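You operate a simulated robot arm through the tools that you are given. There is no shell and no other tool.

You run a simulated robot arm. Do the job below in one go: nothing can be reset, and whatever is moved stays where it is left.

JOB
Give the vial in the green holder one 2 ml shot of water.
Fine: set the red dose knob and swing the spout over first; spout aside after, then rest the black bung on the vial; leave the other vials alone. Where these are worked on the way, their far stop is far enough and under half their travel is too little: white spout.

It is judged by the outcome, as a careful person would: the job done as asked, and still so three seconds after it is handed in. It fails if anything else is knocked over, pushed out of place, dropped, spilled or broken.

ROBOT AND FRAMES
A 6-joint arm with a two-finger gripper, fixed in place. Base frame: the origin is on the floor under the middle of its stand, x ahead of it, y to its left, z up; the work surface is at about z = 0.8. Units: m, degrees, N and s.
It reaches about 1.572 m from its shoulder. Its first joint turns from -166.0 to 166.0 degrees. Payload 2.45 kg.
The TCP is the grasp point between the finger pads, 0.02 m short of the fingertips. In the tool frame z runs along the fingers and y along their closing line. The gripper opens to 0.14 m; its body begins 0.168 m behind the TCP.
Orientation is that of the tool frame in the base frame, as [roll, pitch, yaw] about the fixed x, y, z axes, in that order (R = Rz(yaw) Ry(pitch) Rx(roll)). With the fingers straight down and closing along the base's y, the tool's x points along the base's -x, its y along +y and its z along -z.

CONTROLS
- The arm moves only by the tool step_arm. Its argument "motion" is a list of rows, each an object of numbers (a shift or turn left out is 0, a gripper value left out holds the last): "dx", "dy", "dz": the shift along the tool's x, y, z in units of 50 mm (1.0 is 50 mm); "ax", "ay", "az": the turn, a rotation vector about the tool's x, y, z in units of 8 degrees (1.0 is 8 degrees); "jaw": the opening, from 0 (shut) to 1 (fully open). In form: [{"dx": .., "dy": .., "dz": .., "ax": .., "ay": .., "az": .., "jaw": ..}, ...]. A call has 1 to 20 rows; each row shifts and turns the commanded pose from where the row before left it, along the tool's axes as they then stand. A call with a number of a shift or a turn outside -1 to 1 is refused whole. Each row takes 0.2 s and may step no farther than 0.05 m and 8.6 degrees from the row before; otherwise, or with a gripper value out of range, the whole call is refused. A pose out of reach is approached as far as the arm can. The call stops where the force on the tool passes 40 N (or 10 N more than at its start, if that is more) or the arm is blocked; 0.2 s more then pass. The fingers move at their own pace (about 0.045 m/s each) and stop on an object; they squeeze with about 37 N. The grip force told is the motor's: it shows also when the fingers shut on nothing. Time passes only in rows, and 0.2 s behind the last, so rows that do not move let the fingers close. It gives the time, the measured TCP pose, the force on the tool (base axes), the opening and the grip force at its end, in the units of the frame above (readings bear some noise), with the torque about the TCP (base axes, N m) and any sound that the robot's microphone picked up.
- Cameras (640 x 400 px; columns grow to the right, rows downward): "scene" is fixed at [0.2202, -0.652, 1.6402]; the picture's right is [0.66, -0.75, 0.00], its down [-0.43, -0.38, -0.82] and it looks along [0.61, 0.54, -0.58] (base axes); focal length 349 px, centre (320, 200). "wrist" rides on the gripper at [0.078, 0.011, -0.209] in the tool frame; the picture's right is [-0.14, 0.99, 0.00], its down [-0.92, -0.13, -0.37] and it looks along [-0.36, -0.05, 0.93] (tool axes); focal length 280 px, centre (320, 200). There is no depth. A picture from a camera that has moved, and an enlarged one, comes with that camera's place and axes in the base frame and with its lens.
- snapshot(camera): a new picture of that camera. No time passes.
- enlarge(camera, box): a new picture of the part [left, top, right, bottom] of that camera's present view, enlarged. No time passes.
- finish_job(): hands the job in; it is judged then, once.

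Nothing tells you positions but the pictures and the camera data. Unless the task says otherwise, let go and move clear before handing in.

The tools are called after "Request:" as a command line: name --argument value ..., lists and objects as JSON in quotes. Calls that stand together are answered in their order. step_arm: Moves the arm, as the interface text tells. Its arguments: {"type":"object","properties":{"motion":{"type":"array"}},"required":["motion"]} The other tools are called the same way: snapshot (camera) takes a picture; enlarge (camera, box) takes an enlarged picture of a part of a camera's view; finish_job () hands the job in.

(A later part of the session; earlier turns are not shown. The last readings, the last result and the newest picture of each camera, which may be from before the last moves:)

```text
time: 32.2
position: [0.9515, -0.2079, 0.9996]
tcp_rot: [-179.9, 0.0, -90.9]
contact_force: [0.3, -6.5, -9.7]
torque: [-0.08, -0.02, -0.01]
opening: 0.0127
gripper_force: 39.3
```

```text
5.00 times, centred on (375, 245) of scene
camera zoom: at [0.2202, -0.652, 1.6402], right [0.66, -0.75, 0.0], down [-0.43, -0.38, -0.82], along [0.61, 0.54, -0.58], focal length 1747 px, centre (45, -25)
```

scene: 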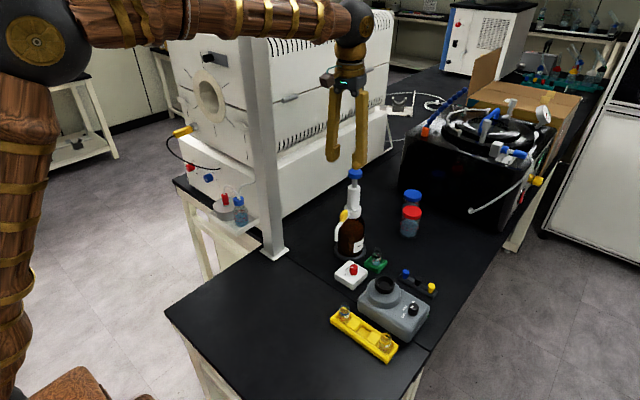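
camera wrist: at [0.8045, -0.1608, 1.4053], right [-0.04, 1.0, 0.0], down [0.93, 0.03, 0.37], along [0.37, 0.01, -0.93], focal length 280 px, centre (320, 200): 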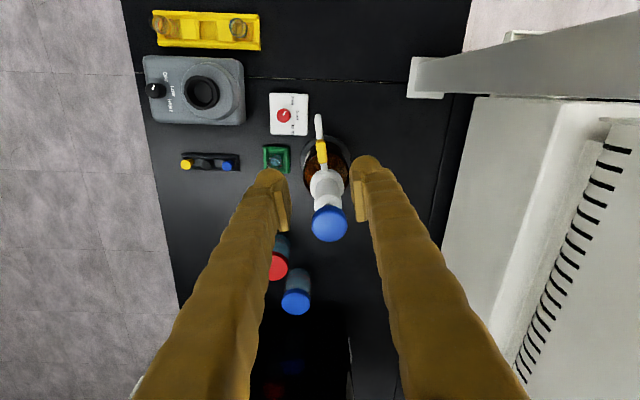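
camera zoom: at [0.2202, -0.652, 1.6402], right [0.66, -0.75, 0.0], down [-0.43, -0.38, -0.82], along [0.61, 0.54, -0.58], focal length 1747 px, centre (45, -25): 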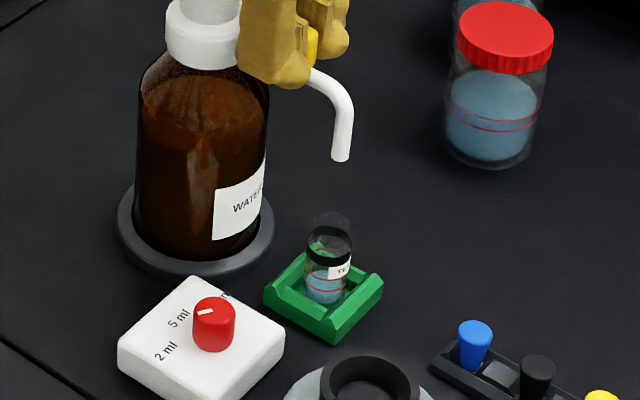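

The spout tip is now within about 2 mm of the vial axis. I'll try two more small steps to see if there's a stop.

Request:
step_arm --motion '[{"dx": -0.001, "dy": -0.0335, "az": -0.1875}, {}]'

Request:
enlarge --camera "scene" --box '[345, 205, 405, 285]'

Request:
enlarge --camera "wrist" --box '[285, 80, 355, 160]'

```text
time: 32.8
position: [0.9528, -0.2081, 0.9995]
tcp_rot: [-179.9, -0.1, -89.3]
contact_force: [-3.1, -6.9, -6.5]
torque: [-0.11, 0.05, -0.29]
opening: 0.0127
gripper_force: 39.1
```

```text
5.00 times, centred on (375, 245) of scene
camera zoom: at [0.2202, -0.652, 1.6402], right [0.66, -0.75, 0.0], down [-0.43, -0.38, -0.82], along [0.61, 0.54, -0.58], focal length 1747 px, centre (45, -25)
```

zoom: 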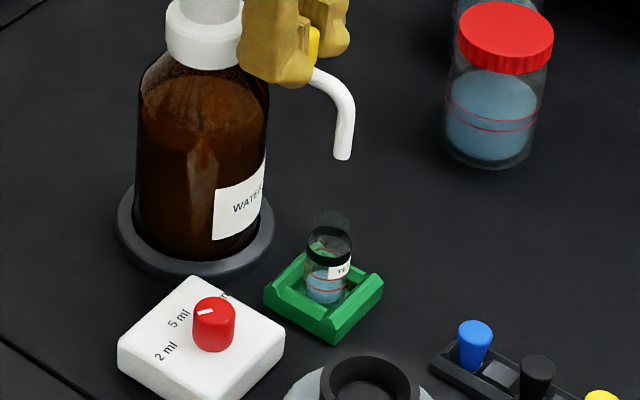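

```text
5.00 times, centred on (320, 120) of wrist
camera zoom: at [0.9421, -0.2856, 1.2086], right [-0.99, 0.13, 0.0], down [0.12, 0.92, 0.37], along [0.05, 0.36, -0.93], focal length 1402 px, centre (320, 600)
```

zoom: 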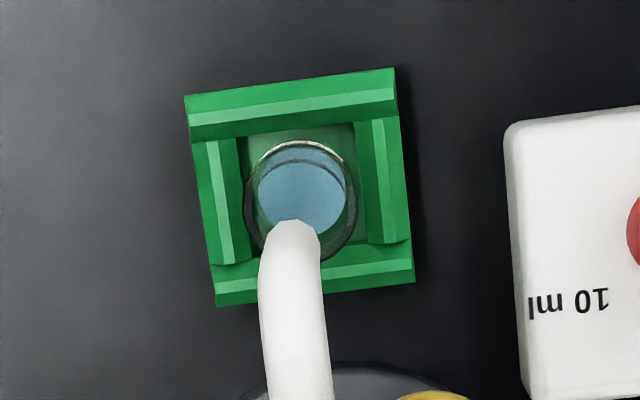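

The tip is aligned with the vial mouth to about 1 mm. One gentle extra nudge to check whether this is the stop.

Request:
step_arm --motion '[{"dy": -0.0223, "az": -0.125}, {}]'

```text
time: 33.4
position: [0.9533, -0.2088, 0.9992]
tcp_rot: [179.9, 0.0, -88.4]
contact_force: [-17.2, -6.0, -7.5]
torque: [0.04, 0.16, -0.57]
opening: 0.0131
gripper_force: 39.5
```

A stop force appeared (about 17 N), so the spout is at its far stop over the vial. Releasing and rising clear.

Request:
step_arm --motion '[{"dy": 0.015}, {"jaw": 0.4}, {}, {}, {}, {}, {"dz": -0.4}, {"dz": -0.8}, {"dz": -1}, {"dz": -1}, {"dz": -1}, {}]'

Request:
snapshot --camera "wrist"

Request:
enlarge --camera "scene" --box '[325, 150, 405, 285]'

```text
time: 36.0
position: [0.9533, -0.2096, 1.2118]
tcp_rot: [-179.8, 0.0, -88.5]
contact_force: [-0.4, 1.1, 0.6]
torque: [-0.01, 0.0, -0.02]
opening: 0.0562
gripper_force: 0.0
```

```text
taken
camera wrist: at [0.9443, -0.2878, 1.4205], right [-0.99, 0.11, 0.0], down [0.1, 0.92, 0.37], along [0.04, 0.37, -0.93], focal length 280 px, centre (320, 200)
```

wrist: 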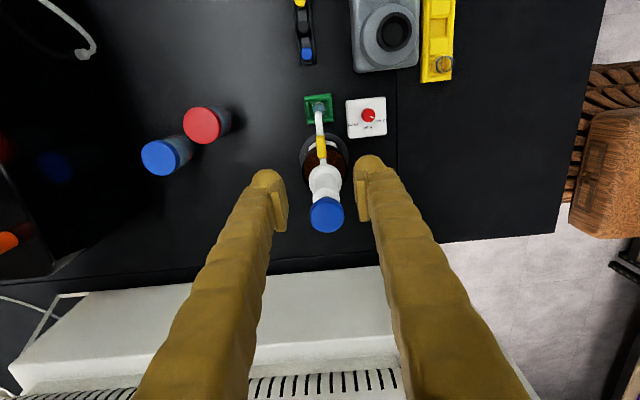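

```text
2.96 times, centred on (365, 218) of scene
camera zoom: at [0.2202, -0.652, 1.6402], right [0.66, -0.75, 0.0], down [-0.43, -0.38, -0.82], along [0.61, 0.54, -0.58], focal length 1035 px, centre (187, 148)
```

zoom: 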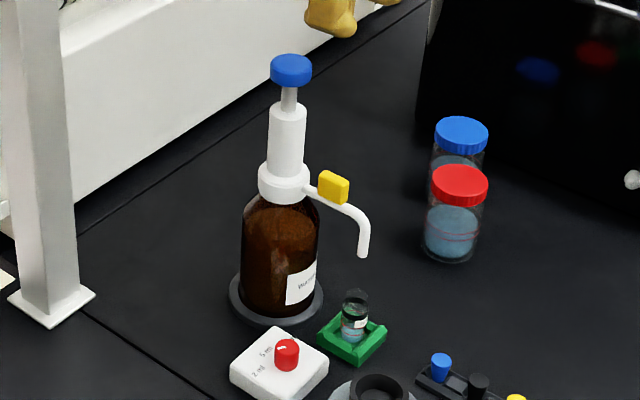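

The spout sits over the vial. Now I'll close the fingers and move above the blue plunger.

Request:
step_arm --motion '[{"dx": -0.645, "jaw": 0}, {"dx": -0.645}, {}, {}, {}]'

Request:
snapshot --camera "wrist"

Request:
enlarge --camera "scene" --box '[310, 90, 410, 220]'

```text
time: 37.2
position: [0.9505, -0.1444, 1.2105]
tcp_rot: [179.9, -0.2, -88.4]
contact_force: [0.1, 0.3, -0.6]
torque: [0.02, 0.05, 0.01]
opening: 0.0
gripper_force: 29.7
```

```text
taken
camera wrist: at [0.9411, -0.2212, 1.4194], right [-0.99, 0.11, 0.0], down [0.1, 0.92, 0.37], along [0.04, 0.37, -0.93], focal length 280 px, centre (320, 200)
```

wrist: 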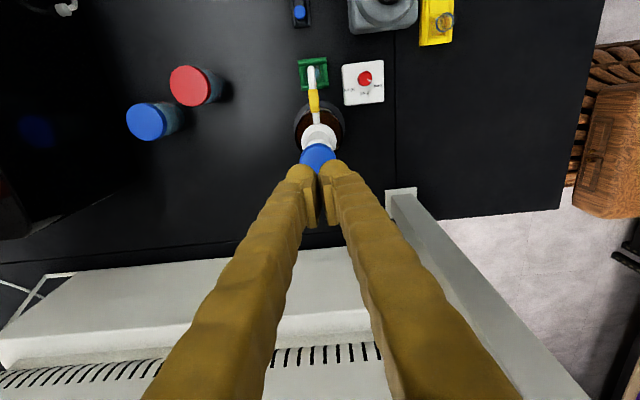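

```text
3.08 times, centred on (360, 155) of scene
camera zoom: at [0.2202, -0.652, 1.6402], right [0.66, -0.75, 0.0], down [-0.43, -0.38, -0.82], along [0.61, 0.54, -0.58], focal length 1075 px, centre (197, 338)
```

zoom: 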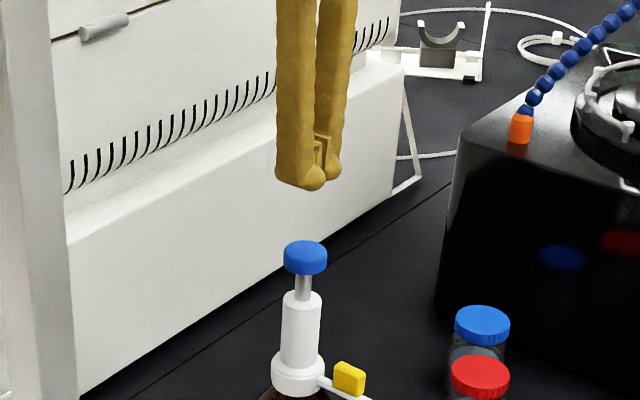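

Request:
enlarge --camera "wrist" --box '[280, 120, 360, 180]'

```text
6.67 times, centred on (320, 150) of wrist
camera zoom: at [0.9411, -0.2212, 1.4194], right [-0.99, 0.11, 0.0], down [0.1, 0.92, 0.37], along [0.04, 0.37, -0.93], focal length 1869 px, centre (320, 533)
```

zoom: 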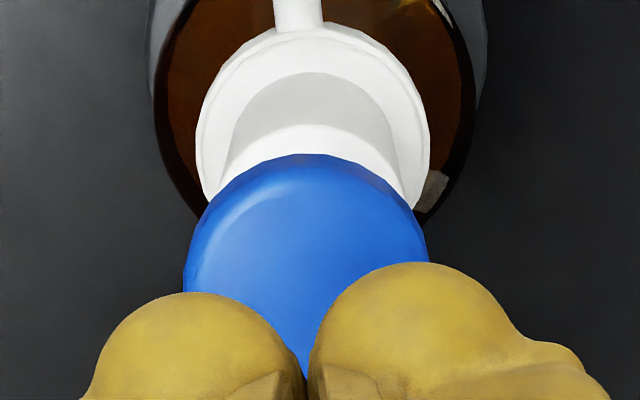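

The cap is within about 2 mm of the finger centre. I'll trim, come down to just above the cap, and check.

Request:
step_arm --motion '[{"dy": -0.03, "dx": 0.015}, {"dz": 0.7}, {"dz": 0.6}, {}]'

Request:
enlarge --camera "scene" --box '[320, 130, 390, 220]'

Request:
enlarge --camera "wrist" --box '[280, 120, 360, 200]'

```text
time: 38.2
position: [0.9519, -0.1457, 1.1443]
tcp_rot: [-179.9, -0.1, -88.4]
contact_force: [-0.4, 0.2, -0.5]
torque: [0.02, 0.01, 0.0]
opening: 0.0003
gripper_force: 30.1
```

```text
4.44 times, centred on (355, 175) of scene
camera zoom: at [0.2202, -0.652, 1.6402], right [0.66, -0.75, 0.0], down [-0.43, -0.38, -0.82], along [0.61, 0.54, -0.58], focal length 1553 px, centre (164, 311)
```

zoom: 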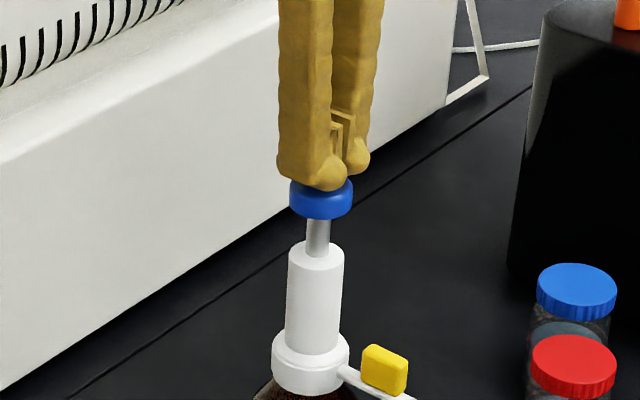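

```text
5.00 times, centred on (320, 160) of wrist
camera zoom: at [0.9422, -0.2236, 1.3535], right [-0.99, 0.11, 0.0], down [0.1, 0.92, 0.37], along [0.04, 0.37, -0.93], focal length 1402 px, centre (320, 400)
```

zoom: 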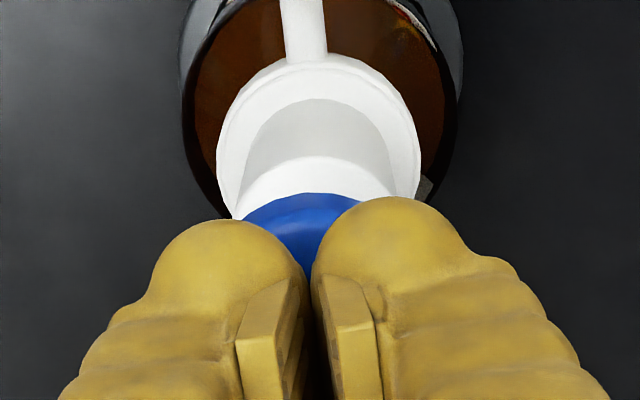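

Centred over the cap. Pressing down slowly in one continuous stroke until the bottom stop.

Request:
step_arm --motion '[{"dz": 0.06}, {"dz": 0.06}, {"dz": 0.06}, {"dz": 0.06}, {"dz": 0.06}, {"dz": 0.06}, {"dz": 0.06}, {"dz": 0.06}, {"dz": 0.06}, {"dz": 0.06}, {"dz": 0.06}, {"dz": 0.06}, {"dz": 0.06}, {"dz": 0.06}, {"dz": 0.06}]'

Request:
enlarge --camera "scene" --box '[320, 130, 390, 220]'

Request:
enlarge --camera "scene" --box '[345, 205, 405, 285]'

```text
time: 41.3
position: [0.9536, -0.145, 1.1073]
tcp_rot: [-179.5, -0.1, -88.4]
contact_force: [-5.5, 1.7, 20.4]
torque: [0.03, 0.2, -0.02]
opening: 0.0061
gripper_force: 29.4
heard: click
stopped in row 15: the force on the tool passed its limit at 44 N (the readings are from after the stop); the commanded pose is now the measured one
```

```text
4.44 times, centred on (355, 175) of scene
camera zoom: at [0.2202, -0.652, 1.6402], right [0.66, -0.75, 0.0], down [-0.43, -0.38, -0.82], along [0.61, 0.54, -0.58], focal length 1553 px, centre (164, 311)
```

zoom: 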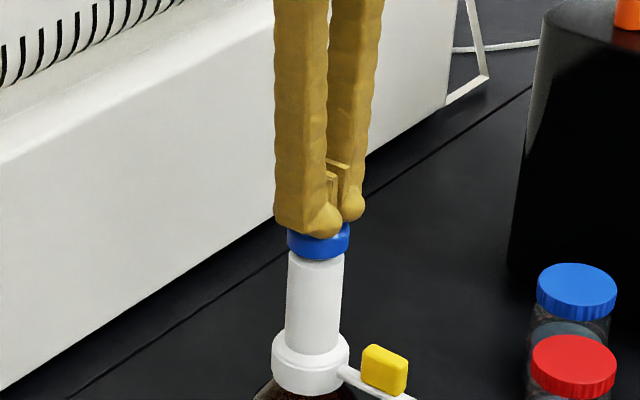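

```text
5.00 times, centred on (375, 245) of scene
camera zoom: at [0.2202, -0.652, 1.6402], right [0.66, -0.75, 0.0], down [-0.43, -0.38, -0.82], along [0.61, 0.54, -0.58], focal length 1747 px, centre (45, -25)
```

zoom: 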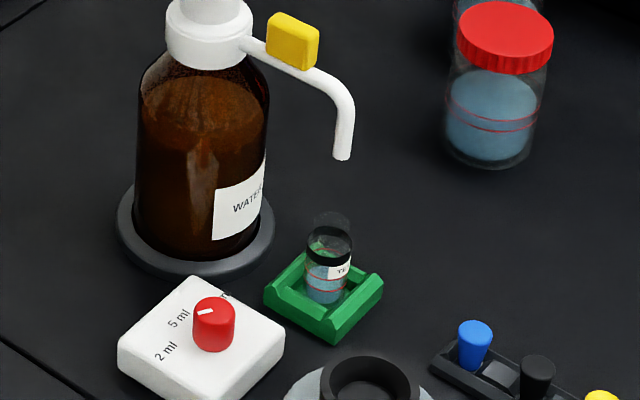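

The plunger bottomed with a click. I'll look at the vial level, then raise slowly off the cap.

Request:
enlarge --camera "scene" --box '[365, 240, 390, 275]'

Request:
step_arm --motion '[{}, {"dz": -0.06}, {"dz": -0.06}, {"dz": -0.06}, {"dz": -0.06}, {"dz": -0.06}, {"dz": -0.06}, {"dz": -0.06}, {"dz": -0.06}, {"dz": -0.06}, {"dz": -0.06}, {"dz": -0.4}, {"dz": -0.8}, {"dz": -0.8}, {}]'

Request:
enlarge --camera "scene" --box '[320, 130, 390, 220]'

Request:
enlarge --camera "scene" --box '[365, 240, 390, 275]'

```text
11.43 times, centred on (378, 258) of scene
camera zoom: at [0.2202, -0.652, 1.6402], right [0.66, -0.75, 0.0], down [-0.43, -0.38, -0.82], along [0.61, 0.54, -0.58], focal length 3993 px, centre (-337, -457)
```

zoom: 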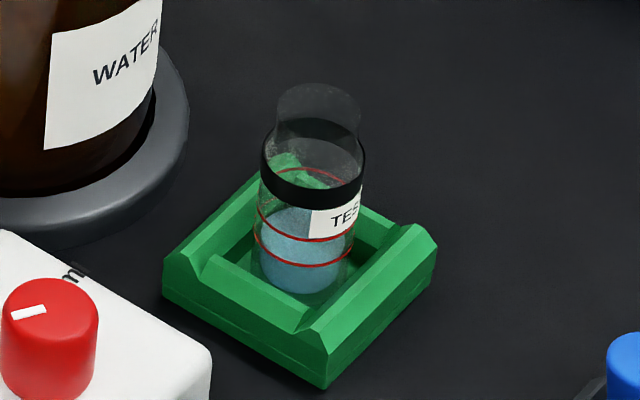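

```text
time: 44.5
position: [0.9536, -0.1424, 1.2347]
tcp_rot: [-179.6, -0.1, -88.4]
contact_force: [-0.6, 0.4, -0.4]
torque: [0.01, -0.01, -0.01]
opening: 0.0001
gripper_force: 29.1
```

```text
4.44 times, centred on (355, 175) of scene
camera zoom: at [0.2202, -0.652, 1.6402], right [0.66, -0.75, 0.0], down [-0.43, -0.38, -0.82], along [0.61, 0.54, -0.58], focal length 1553 px, centre (164, 311)
```

zoom: 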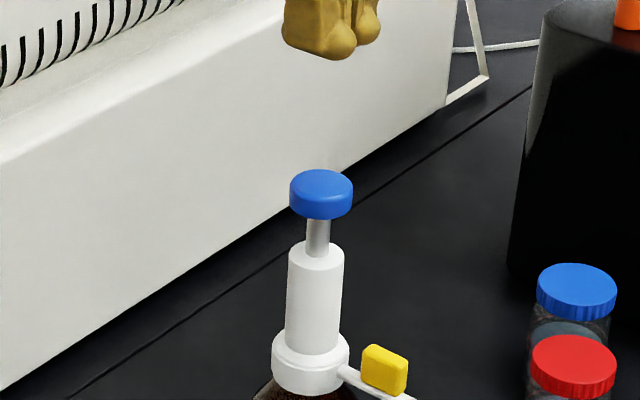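

```text
11.43 times, centred on (378, 258) of scene
camera zoom: at [0.2202, -0.652, 1.6402], right [0.66, -0.75, 0.0], down [-0.43, -0.38, -0.82], along [0.61, 0.54, -0.58], focal length 3993 px, centre (-337, -457)
```

zoom: 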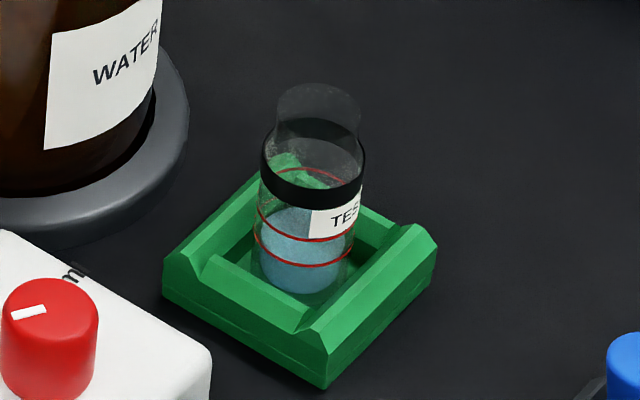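

The plunger sprang back up. I'll compare the vial level with the same earlier view.

Request:
enlarge --camera "scene" --box '[340, 245, 390, 290]'

Request:
enlarge --camera "scene" --box '[330, 255, 375, 295]'

Request:
enlarge --camera "wrist" --box '[280, 50, 360, 110]'

```text
8.89 times, centred on (365, 268) of scene
camera zoom: at [0.2202, -0.652, 1.6402], right [0.66, -0.75, 0.0], down [-0.43, -0.38, -0.82], along [0.61, 0.54, -0.58], focal length 3105 px, centre (-80, -400)
```

zoom: 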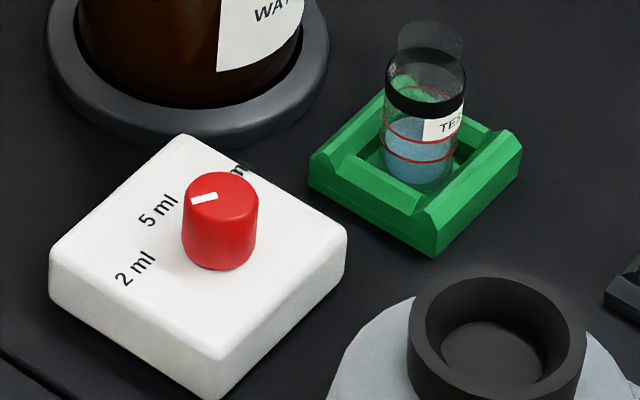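

```text
10.00 times, centred on (352, 275) of scene
camera zoom: at [0.2202, -0.652, 1.6402], right [0.66, -0.75, 0.0], down [-0.43, -0.38, -0.82], along [0.61, 0.54, -0.58], focal length 3494 px, centre (-5, -550)
```

zoom: 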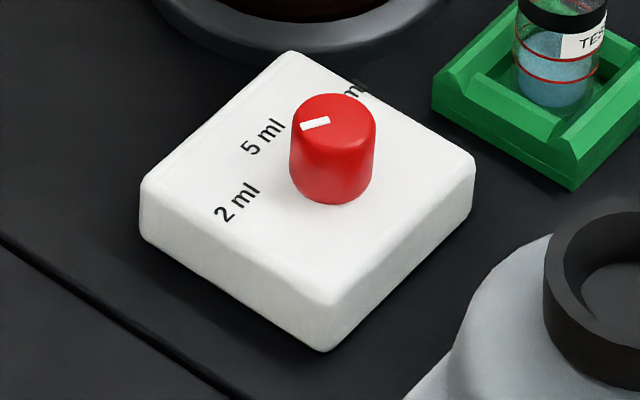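

```text
6.67 times, centred on (320, 80) of wrist
camera zoom: at [0.9433, -0.2215, 1.4443], right [-0.99, 0.11, -0.01], down [0.1, 0.92, 0.37], along [0.05, 0.37, -0.93], focal length 1869 px, centre (320, 1000)
```

zoom: 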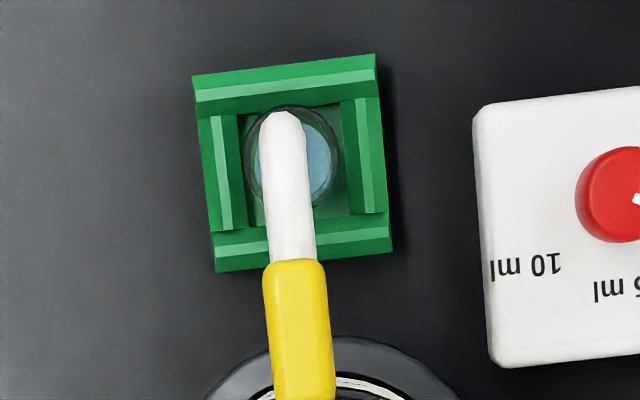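

The level rose about 4 mm, consistent with 2 ml, and nothing spilled. Next I'll go back to the yellow tab and swing the spout aside.

Request:
step_arm --motion '[{"dx": 0.67, "ax": -0.05, "jaw": 0.38}, {"dx": 0.66}, {}, {}, {}, {}]'

Request:
enlarge --camera "wrist" --box '[275, 110, 365, 200]'

```text
time: 45.9
position: [0.9522, -0.2115, 1.2372]
tcp_rot: [180.0, 0.0, -88.4]
contact_force: [0.0, -0.4, -0.4]
torque: [0.01, -0.02, 0.0]
opening: 0.0534
gripper_force: 0.1
```

```text
4.44 times, centred on (320, 155) of wrist
camera zoom: at [0.9439, -0.2886, 1.4455], right [-0.99, 0.11, 0.0], down [0.1, 0.92, 0.37], along [0.04, 0.36, -0.93], focal length 1246 px, centre (320, 400)
```

zoom: 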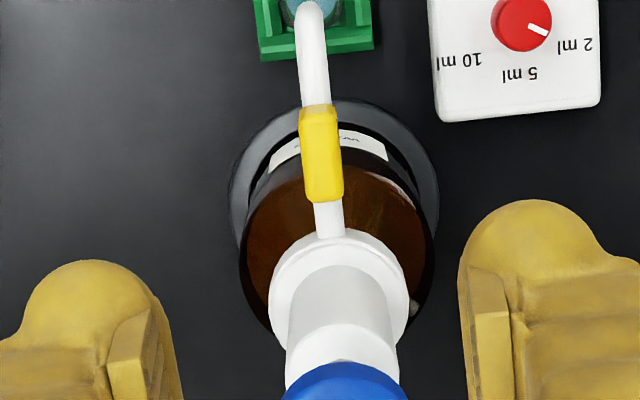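

Aligned within a few millimetres; descending and gripping the tab.

Request:
step_arm --motion '[{"dx": -0.06, "dz": 0.8}, {"dz": 0.9}, {"dz": 0.9}, {"dz": 0.8}, {"dz": 0.6}, {"dz": 0.4}, {"dz": 0.2}, {"dz": 0.14}, {"jaw": 0.04}, {}, {}, {}, {}]'

Request:
enlarge --camera "wrist" --box '[240, 80, 400, 260]'

Request:
enlarge --camera "scene" --box '[325, 180, 405, 290]'

```text
time: 48.7
position: [0.9539, -0.2087, 0.9987]
tcp_rot: [179.9, -0.1, -88.4]
contact_force: [-8.0, -1.0, -4.6]
torque: [-0.02, 0.04, -0.65]
opening: 0.013
gripper_force: 39.4
```

```text
2.22 times, centred on (320, 170) of wrist
camera zoom: at [0.9444, -0.2856, 1.2073], right [-0.99, 0.11, 0.0], down [0.1, 0.92, 0.37], along [0.04, 0.36, -0.93], focal length 623 px, centre (320, 267)
```

zoom: 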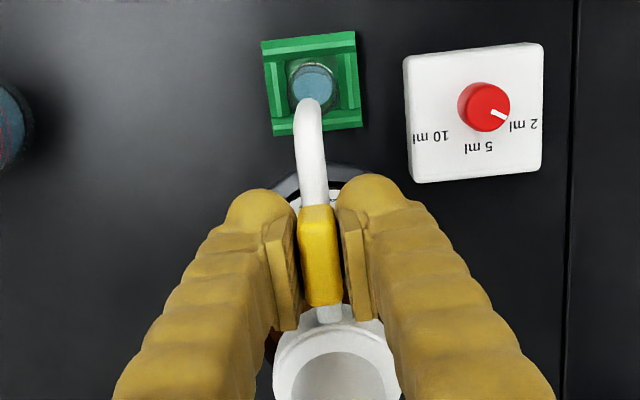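

```text
3.64 times, centred on (365, 235) of scene
camera zoom: at [0.2202, -0.652, 1.6402], right [0.66, -0.75, 0.0], down [-0.43, -0.38, -0.82], along [0.61, 0.54, -0.58], focal length 1270 px, centre (156, 73)
```

zoom: 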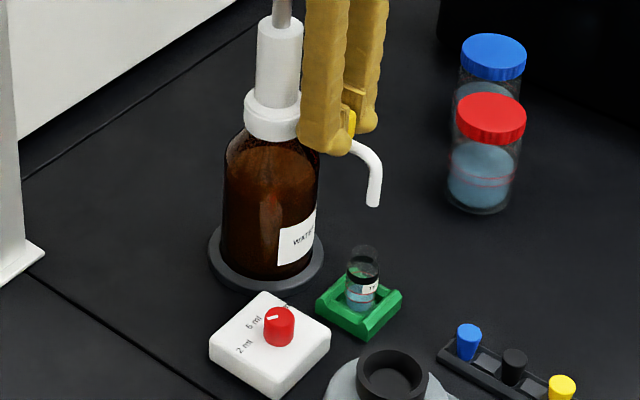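

Gripped again. Swinging the spout back clockwise along the same arc.

Request:
step_arm --motion '[{"dx": -0.003, "dy": 0.0893, "az": 0.5}, {"dx": -0.003, "dy": 0.0893, "az": 0.5}, {"dx": -0.003, "dy": 0.0893, "az": 0.5}, {"dx": -0.003, "dy": 0.0893, "az": 0.5}, {"dx": -0.003, "dy": 0.0893, "az": 0.5}, {"dx": -0.003, "dy": 0.0893, "az": 0.5}, {"dx": -0.003, "dy": 0.0893, "az": 0.5}, {"dx": -0.003, "dy": 0.0893, "az": 0.5}, {}]'

```text
time: 50.7
position: [0.9191, -0.1992, 0.9991]
tcp_rot: [-180.0, -0.1, -120.4]
contact_force: [24.5, 21.3, -16.6]
torque: [0.22, -0.22, -0.59]
opening: 0.0131
gripper_force: 39.6
```

There's about 30 N of radial pull, so I'll trim the command inward a bit and continue.

Request:
step_arm --motion '[{"dx": -0.03, "dz": 0.005}, {}]'

```text
time: 51.3
position: [0.9198, -0.1998, 0.9985]
tcp_rot: [-180.0, -0.1, -120.4]
contact_force: [12.4, 5.0, -4.3]
torque: [-0.05, -0.05, -0.53]
opening: 0.0128
gripper_force: 40.2
```

Request:
step_arm --motion '[{"dx": -0.004, "dy": 0.0885, "az": 0.5}, {"dx": -0.004, "dy": 0.0885, "az": 0.5}, {"dx": -0.004, "dy": 0.0885, "az": 0.5}, {"dx": -0.004, "dy": 0.0885, "az": 0.5}, {"dx": -0.004, "dy": 0.0885, "az": 0.5}, {"dx": -0.004, "dy": 0.0885, "az": 0.5}, {}]'

```text
time: 52.9
position: [0.9007, -0.1797, 0.999]
tcp_rot: [-179.9, -0.1, -144.3]
contact_force: [5.1, -13.2, 20.7]
torque: [-0.09, -0.15, -0.85]
opening: 0.0132
gripper_force: 39.8
```

Request:
step_arm --motion '[{"dx": -0.002, "dy": 0.0885, "az": 0.5, "dz": -0.006}, {"dx": -0.003, "dy": 0.0885, "az": 0.5}, {"dx": -0.003, "dy": 0.0885, "az": 0.5}, {"dx": -0.003, "dy": 0.0885, "az": 0.5}, {"dx": -0.003, "dy": 0.0885, "az": 0.5}, {}]'

Request:
enlarge --camera "scene" --box '[325, 180, 405, 290]'

```text
time: 54.3
position: [0.8914, -0.1604, 0.9974]
tcp_rot: [-179.9, 0.0, -164.4]
contact_force: [23.7, -5.6, 7.8]
torque: [-0.02, -0.32, -0.72]
opening: 0.0129
gripper_force: 40.2
```

```text
3.64 times, centred on (365, 235) of scene
camera zoom: at [0.2202, -0.652, 1.6402], right [0.66, -0.75, 0.0], down [-0.43, -0.38, -0.82], along [0.61, 0.54, -0.58], focal length 1270 px, centre (156, 73)
```

zoom: 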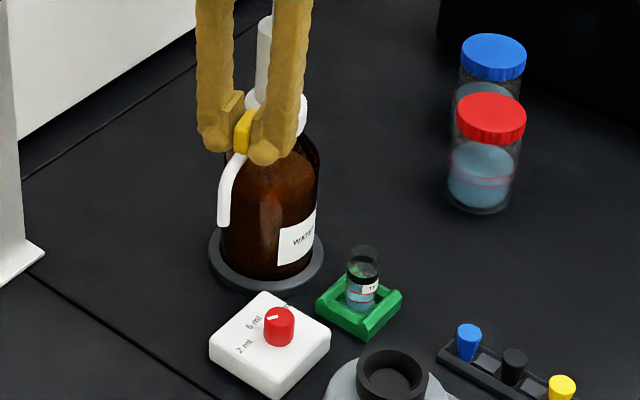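

Nearly home. Trimming the radius and making the last small step to the home stop.

Request:
step_arm --motion '[{"dx": -0.022}, {"dy": 0.05, "az": 0.28}, {"dy": 0.025, "az": 0.125}, {}]'

Request:
enlarge --camera "wrist" --box '[240, 80, 400, 260]'

```text
time: 55.3
position: [0.8902, -0.1571, 0.9979]
tcp_rot: [-179.8, -0.1, -167.8]
contact_force: [9.8, -11.4, 2.7]
torque: [-0.11, -0.16, -0.83]
opening: 0.0129
gripper_force: 39.4
```

```text
2.22 times, centred on (320, 170) of wrist
camera zoom: at [0.8115, -0.1623, 1.2073], right [-0.08, 1.0, 0.0], down [0.93, 0.07, 0.37], along [0.37, 0.03, -0.93], focal length 623 px, centre (320, 267)
```

zoom: 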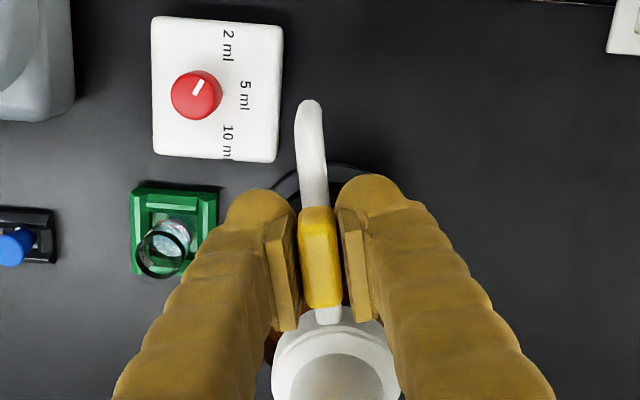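

Request:
step_arm --motion '[{"dy": 0.03, "az": 0.125}, {}]'

```text
time: 55.9
position: [0.8905, -0.1558, 0.9999]
tcp_rot: [-179.8, -0.1, -168.7]
contact_force: [11.7, -17.9, -4.3]
torque: [-0.16, -0.16, -0.79]
opening: 0.013
gripper_force: 39.2
```

The spout is home. Releasing and rising clear.

Request:
step_arm --motion '[{"dy": -0.015, "jaw": 0.38}, {}, {}, {}, {}, {"dz": -0.4}, {"dz": -0.8}, {"dz": -1}, {"dz": -1}, {"dz": -1}, {}]'

Request:
snapshot --camera "scene"

Request:
enlarge --camera "scene" --box '[355, 230, 445, 300]'

Request:
snapshot --camera "wrist"

```text
time: 58.3
position: [0.8918, -0.1564, 1.2095]
tcp_rot: [-179.9, 0.0, -168.6]
contact_force: [0.9, -1.3, 0.2]
torque: [-0.02, -0.01, 0.01]
opening: 0.0531
gripper_force: 0.1
```

```text
taken
```

scene: 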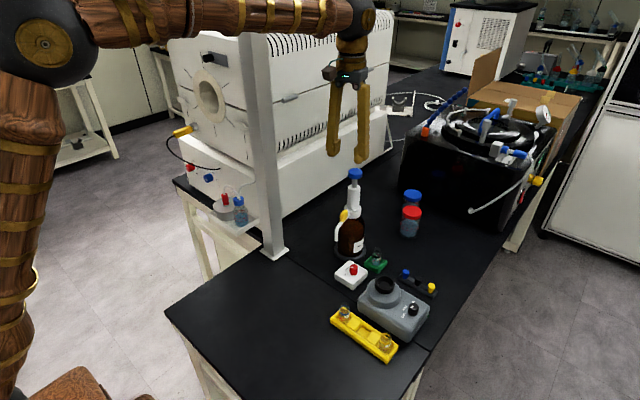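

```text
5.71 times, centred on (400, 265) of scene
camera zoom: at [0.2202, -0.652, 1.6402], right [0.66, -0.75, 0.0], down [-0.43, -0.38, -0.82], along [0.61, 0.54, -0.58], focal length 1996 px, centre (-137, -171)
```

zoom: 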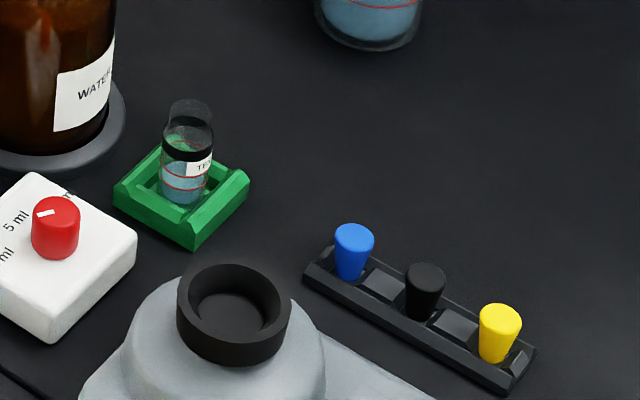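

```text
taken
camera wrist: at [0.8128, -0.16, 1.418], right [-0.06, 1.0, 0.0], down [0.93, 0.06, 0.37], along [0.37, 0.02, -0.93], focal length 280 px, centre (320, 200)
```

wrist: 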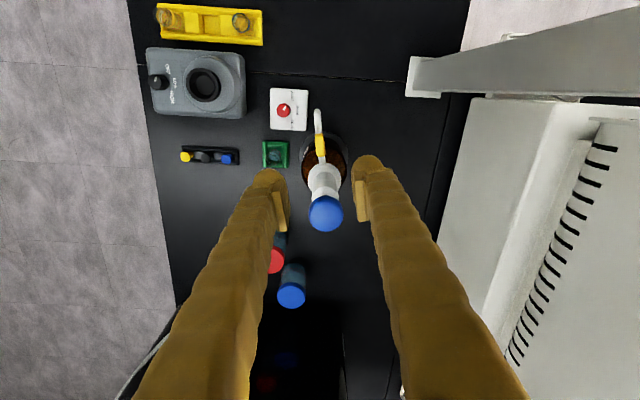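

The spout is aside and everything is standing. Now I'll turn to yaw 270° (fingers closing along x, so neighbouring bungs stay clear) and move above the bung rack.

Request:
step_arm --motion '[{"az": -0.9825}, {"az": -0.9825}, {"az": -0.9825}, {"az": -0.9825}, {"az": -0.9825}, {"az": -0.9825}, {"az": -0.9825}, {"az": -0.9825}, {"az": -0.9825}, {"az": -0.9825}, {"dx": 0.797, "dy": -0.244}, {"dx": 0.797, "dy": -0.244}, {"dx": 0.797, "dy": -0.244}, {"dx": 0.797, "dy": -0.244}, {"dx": 0.797, "dy": -0.244}, {"dx": 0.797, "dy": -0.244}, {"dz": 0.8}, {"dz": 0.8}, {}]'

Request:
snapshot --camera "wrist"

Request:
enlarge --camera "wrist" --box '[265, 90, 375, 190]'

Request:
enlarge --camera "scene" --box '[395, 260, 445, 300]'

```text
time: 62.3
position: [0.9636, -0.3956, 1.1281]
tcp_rot: [-179.9, -0.1, -90.0]
contact_force: [-0.5, -0.5, -0.4]
torque: [-0.01, -0.03, 0.03]
opening: 0.0533
gripper_force: 0.1
```

```text
taken
camera wrist: at [0.9522, -0.4733, 1.3375], right [-0.99, 0.14, 0.0], down [0.13, 0.92, 0.37], along [0.05, 0.36, -0.93], focal length 280 px, centre (320, 200)
```

wrist: 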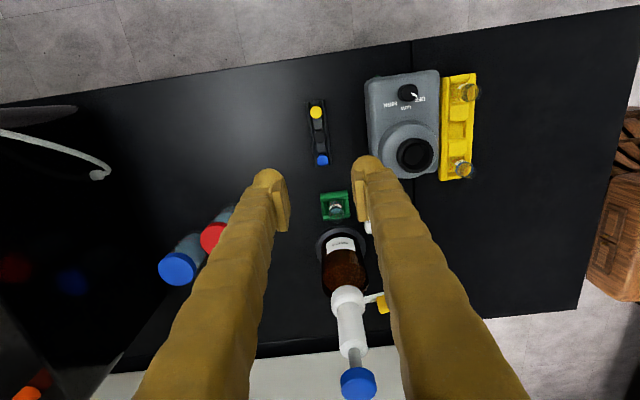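

```text
4.00 times, centred on (320, 140) of wrist
camera zoom: at [0.9522, -0.4733, 1.3375], right [-0.99, 0.14, 0.0], down [0.13, 0.92, 0.37], along [0.05, 0.36, -0.93], focal length 1122 px, centre (320, 440)
```

zoom: 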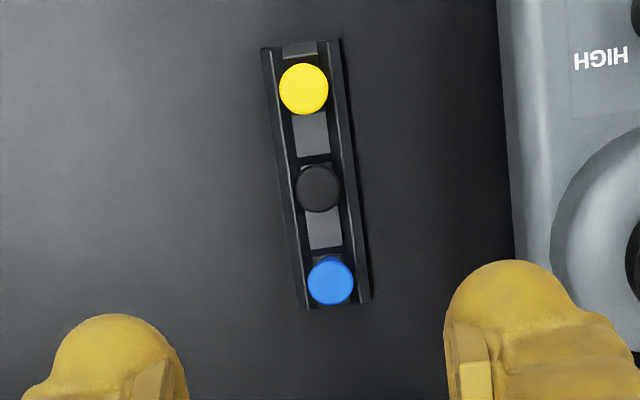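

```text
10.00 times, centred on (420, 280) of scene
camera zoom: at [0.2202, -0.652, 1.6402], right [0.66, -0.75, 0.0], down [-0.43, -0.38, -0.82], along [0.61, 0.54, -0.58], focal length 3494 px, centre (-680, -600)
```

zoom: 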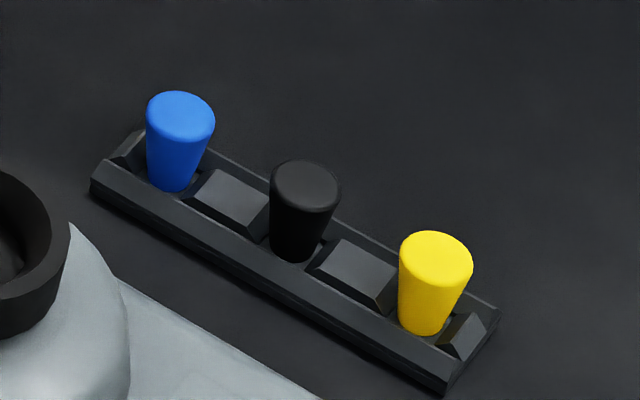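

I'm above the rack with the black bung nearly under the tool axis. I'll measure the rack wall height and bung size more closely.

Request:
enlarge --camera "scene" --box '[405, 265, 431, 290]'

Request:
enlarge --camera "wrist" --box '[300, 115, 340, 160]'

Request:
enlarge --camera "scene" --box '[362, 240, 392, 275]'

```text
16.00 times, centred on (418, 278) of scene
camera zoom: at [0.2202, -0.652, 1.6402], right [0.66, -0.75, 0.0], down [-0.43, -0.38, -0.82], along [0.61, 0.54, -0.58], focal length 5590 px, centre (-1248, -1040)
```

zoom: 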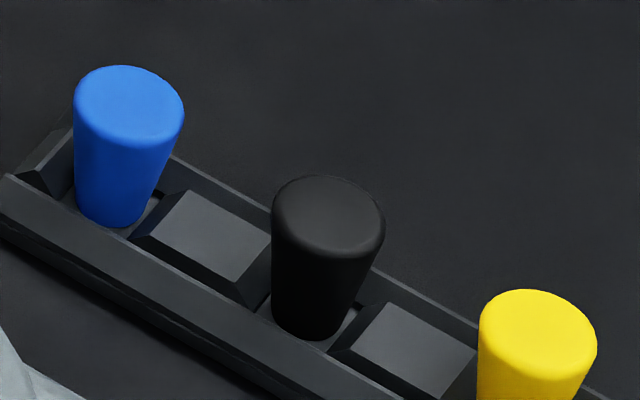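

```text
8.89 times, centred on (320, 138) of wrist
camera zoom: at [0.9522, -0.4733, 1.3375], right [-0.99, 0.14, 0.0], down [0.13, 0.92, 0.37], along [0.05, 0.36, -0.93], focal length 2492 px, centre (320, 756)
```

zoom: 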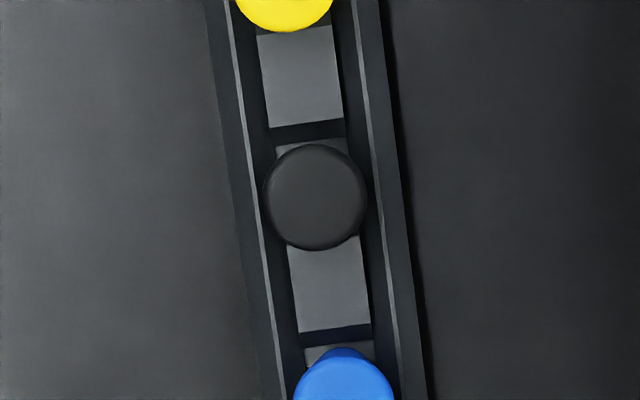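

```text
11.43 times, centred on (377, 258) of scene
camera zoom: at [0.2202, -0.652, 1.6402], right [0.66, -0.75, 0.0], down [-0.43, -0.38, -0.82], along [0.61, 0.54, -0.58], focal length 3993 px, centre (-331, -457)
```

zoom: 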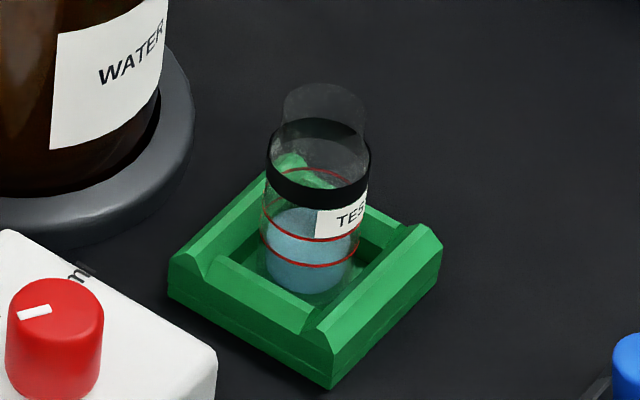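

The bung top is at about (0.9643, -0.3955, 0.829–0.832) with diameter 21 mm. I'll descend straight over it with the jaw slightly open, stopping with tips above the rack ridges.

Request:
step_arm --motion '[{"dy": -0.016, "jaw": 0.33}, {"dz": 0.9}, {"dz": 0.9}, {"dz": 0.9}, {"dz": 0.9}, {"dz": 0.8}, {"dz": 0.6}, {"dz": 0.5}, {"dz": 0.3}, {}]'

Request:
enlarge --camera "wrist" --box '[250, 130, 390, 250]'

Request:
enlarge --camera "scene" --box '[395, 250, 445, 300]'

```text
time: 64.5
position: [0.9643, -0.3961, 0.8397]
tcp_rot: [-180.0, -0.1, -90.1]
contact_force: [-0.3, -0.6, 0.2]
torque: [-0.02, -0.01, 0.02]
opening: 0.0463
gripper_force: 0.0
```

```text
3.33 times, centred on (320, 190) of wrist
camera zoom: at [0.9531, -0.4724, 1.0479], right [-0.99, 0.14, 0.0], down [0.13, 0.92, 0.37], along [0.05, 0.36, -0.93], focal length 935 px, centre (320, 233)
```

zoom: 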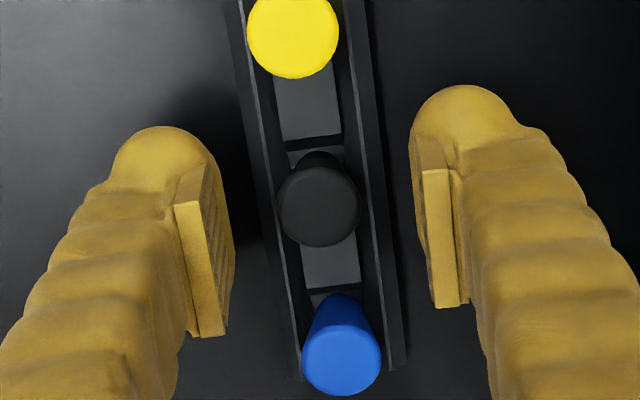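

```text
8.00 times, centred on (420, 275) of scene
camera zoom: at [0.2202, -0.652, 1.6402], right [0.66, -0.75, 0.0], down [-0.43, -0.38, -0.82], along [0.61, 0.54, -0.58], focal length 2795 px, centre (-480, -400)
```

zoom: 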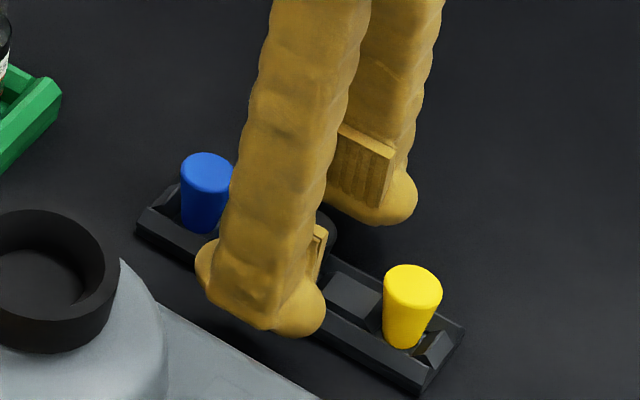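

Both neighbours are clear. Lowering the last 8 mm and closing on the black bung.

Request:
step_arm --motion '[{"dz": 0.08}, {"dz": 0.06}, {}, {"jaw": 0.08}, {}, {}, {}, {}]'

Request:
enlarge --camera "wrist" --box '[250, 130, 390, 250]'

Request:
enlarge --camera "scene" --box '[395, 250, 445, 300]'

```text
time: 66.3
position: [0.9638, -0.3961, 0.8319]
tcp_rot: [180.0, -0.2, -90.1]
contact_force: [-0.3, -0.5, -0.6]
torque: [0.0, -0.01, -0.02]
opening: 0.0155
gripper_force: 15.2
```

```text
3.33 times, centred on (320, 190) of wrist
camera zoom: at [0.9532, -0.4728, 1.0408], right [-0.99, 0.14, 0.0], down [0.13, 0.92, 0.37], along [0.05, 0.36, -0.93], focal length 935 px, centre (320, 233)
```

zoom: 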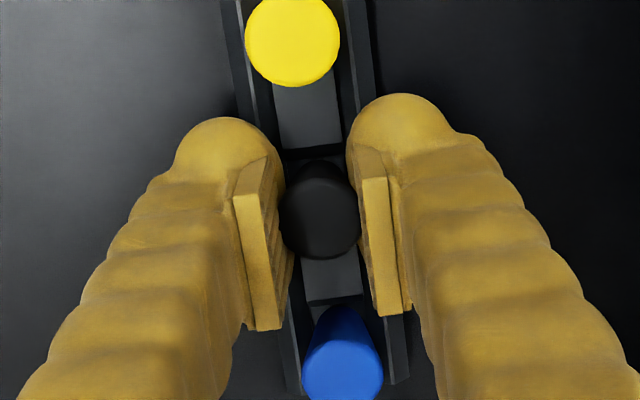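

```text
8.00 times, centred on (420, 275) of scene
camera zoom: at [0.2202, -0.652, 1.6402], right [0.66, -0.75, 0.0], down [-0.43, -0.38, -0.82], along [0.61, 0.54, -0.58], focal length 2795 px, centre (-480, -400)
```

zoom: 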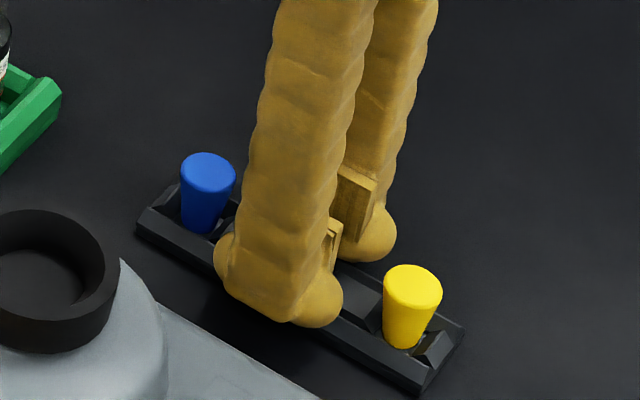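

Contact is made on the bung. I'll tighten the grip, then lift slowly a few centimetres and inspect.

Request:
step_arm --motion '[{"jaw": 0}, {}, {}, {}]'

Request:
enlarge --camera "wrist" --box '[280, 160, 360, 220]'

```text
time: 67.3
position: [0.9649, -0.3958, 0.8323]
tcp_rot: [180.0, -0.1, -90.1]
contact_force: [-0.3, 0.0, -0.8]
torque: [0.02, 0.03, -0.03]
opening: 0.0105
gripper_force: 36.4
```

```text
6.67 times, centred on (320, 190) of wrist
camera zoom: at [0.9532, -0.4728, 1.0408], right [-0.99, 0.14, 0.0], down [0.13, 0.92, 0.37], along [0.05, 0.36, -0.93], focal length 1869 px, centre (320, 267)
```

zoom: 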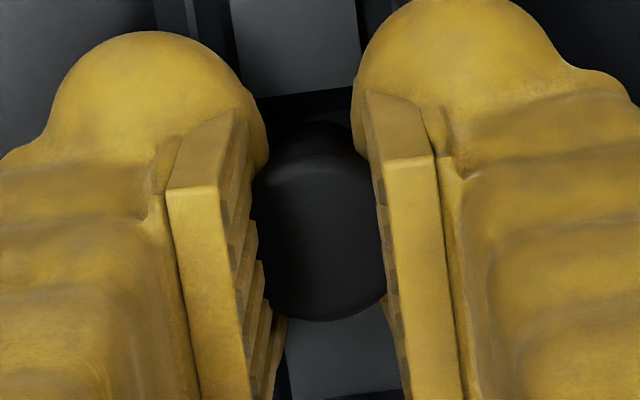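

The bung is rubbery and compresses under full grip; I'll ease to a moderate squeeze and lift slowly.

Request:
step_arm --motion '[{"jaw": 0.06}, {}, {}, {"dz": -0.1}, {"dz": -0.15}, {"dz": -0.25}, {"dz": -0.3}, {"dz": -0.4}, {}]'

Request:
enlarge --camera "wrist" --box '[250, 130, 390, 250]'

Request:
enlarge --camera "scene" --box '[395, 240, 445, 300]'

```text
time: 69.3
position: [0.9638, -0.3965, 0.8923]
tcp_rot: [-180.0, -0.2, -90.0]
contact_force: [-0.3, 0.5, 0.6]
torque: [0.01, 0.01, 0.0]
opening: 0.0102
gripper_force: 36.9
```

```text
3.33 times, centred on (320, 190) of wrist
camera zoom: at [0.9525, -0.4737, 1.1009], right [-0.99, 0.14, 0.0], down [0.13, 0.92, 0.37], along [0.05, 0.36, -0.93], focal length 935 px, centre (320, 233)
```

zoom: 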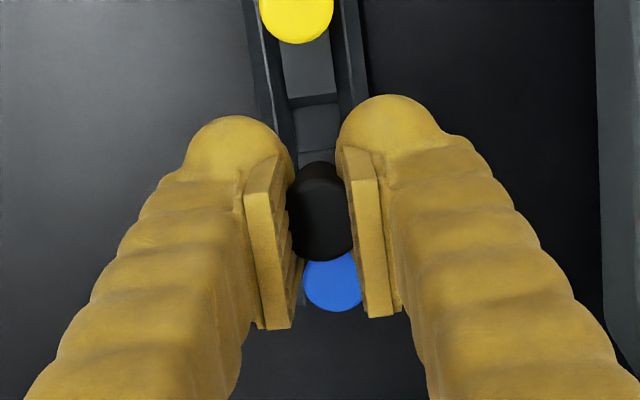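

```text
6.67 times, centred on (420, 270) of scene
camera zoom: at [0.2202, -0.652, 1.6402], right [0.66, -0.75, 0.0], down [-0.43, -0.38, -0.82], along [0.61, 0.54, -0.58], focal length 2329 px, centre (-347, -267)
```

zoom: 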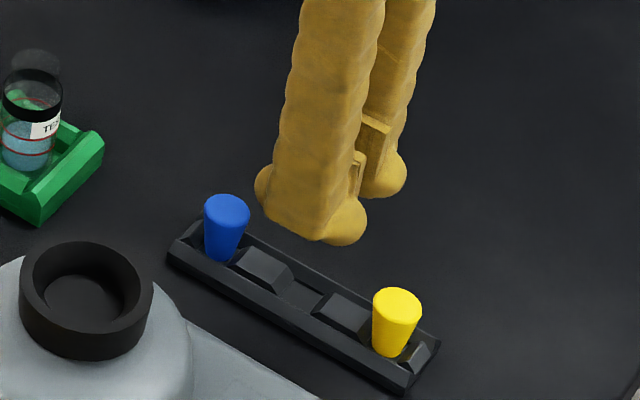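

The black bung is held and lifted cleanly; blue and yellow are undisturbed. Now I'll rise and carry it above the vial.

Request:
step_arm --motion '[{"dz": -0.5}, {"dz": -0.8}, {"dz": -0.8}, {"dz": -0.3}, {"dx": -0.5, "dy": 0.03}, {"dx": -0.6, "dy": 0.04}, {"dx": -0.6, "dy": 0.04}, {"dx": -0.6, "dy": 0.04}, {"dx": -0.61, "dy": 0.03}, {}]'

Request:
snapshot --camera "wrist"

Request:
enlarge --camera "scene" --box '[345, 195, 405, 285]'

Request:
enlarge --camera "wrist" --box '[280, 130, 360, 210]'

```text
time: 71.5
position: [0.9565, -0.2524, 1.0121]
tcp_rot: [180.0, -0.1, -90.0]
contact_force: [0.7, 1.0, 0.2]
torque: [-0.01, -0.03, -0.01]
opening: 0.0103
gripper_force: 36.8
```

```text
taken
camera wrist: at [0.9453, -0.3288, 1.2216], right [-0.99, 0.14, 0.0], down [0.13, 0.92, 0.37], along [0.05, 0.36, -0.93], focal length 280 px, centre (320, 200)
```

wrist: 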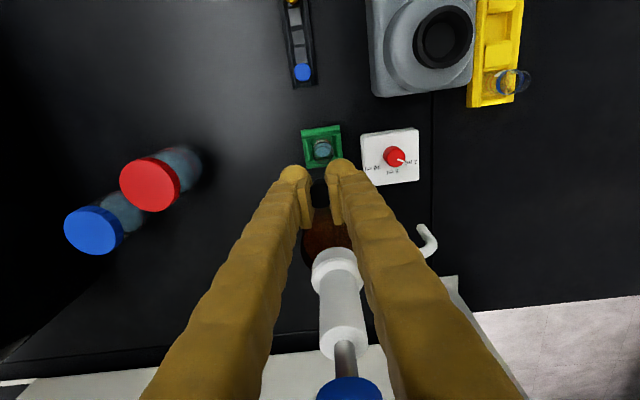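

```text
4.44 times, centred on (375, 240) of scene
camera zoom: at [0.2202, -0.652, 1.6402], right [0.66, -0.75, 0.0], down [-0.43, -0.38, -0.82], along [0.61, 0.54, -0.58], focal length 1553 px, centre (76, 22)
```

zoom: 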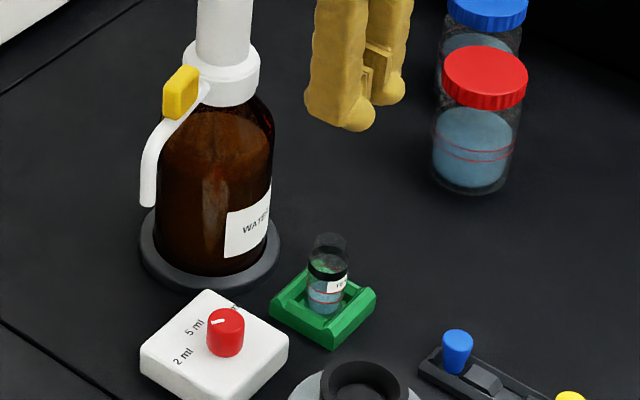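

```text
5.00 times, centred on (320, 170) of wrist
camera zoom: at [0.9453, -0.3288, 1.2216], right [-0.99, 0.14, 0.0], down [0.13, 0.92, 0.37], along [0.05, 0.36, -0.93], focal length 1402 px, centre (320, 350)
```

zoom: 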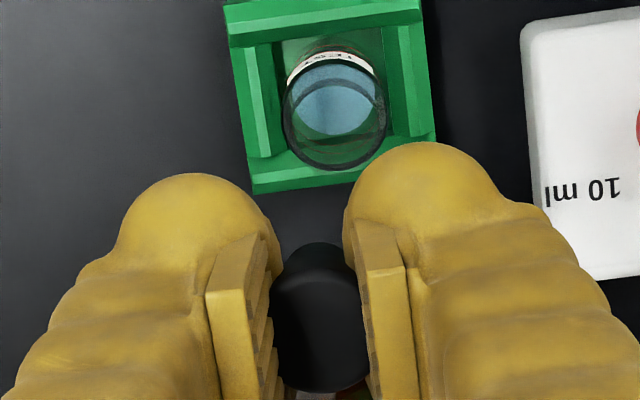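

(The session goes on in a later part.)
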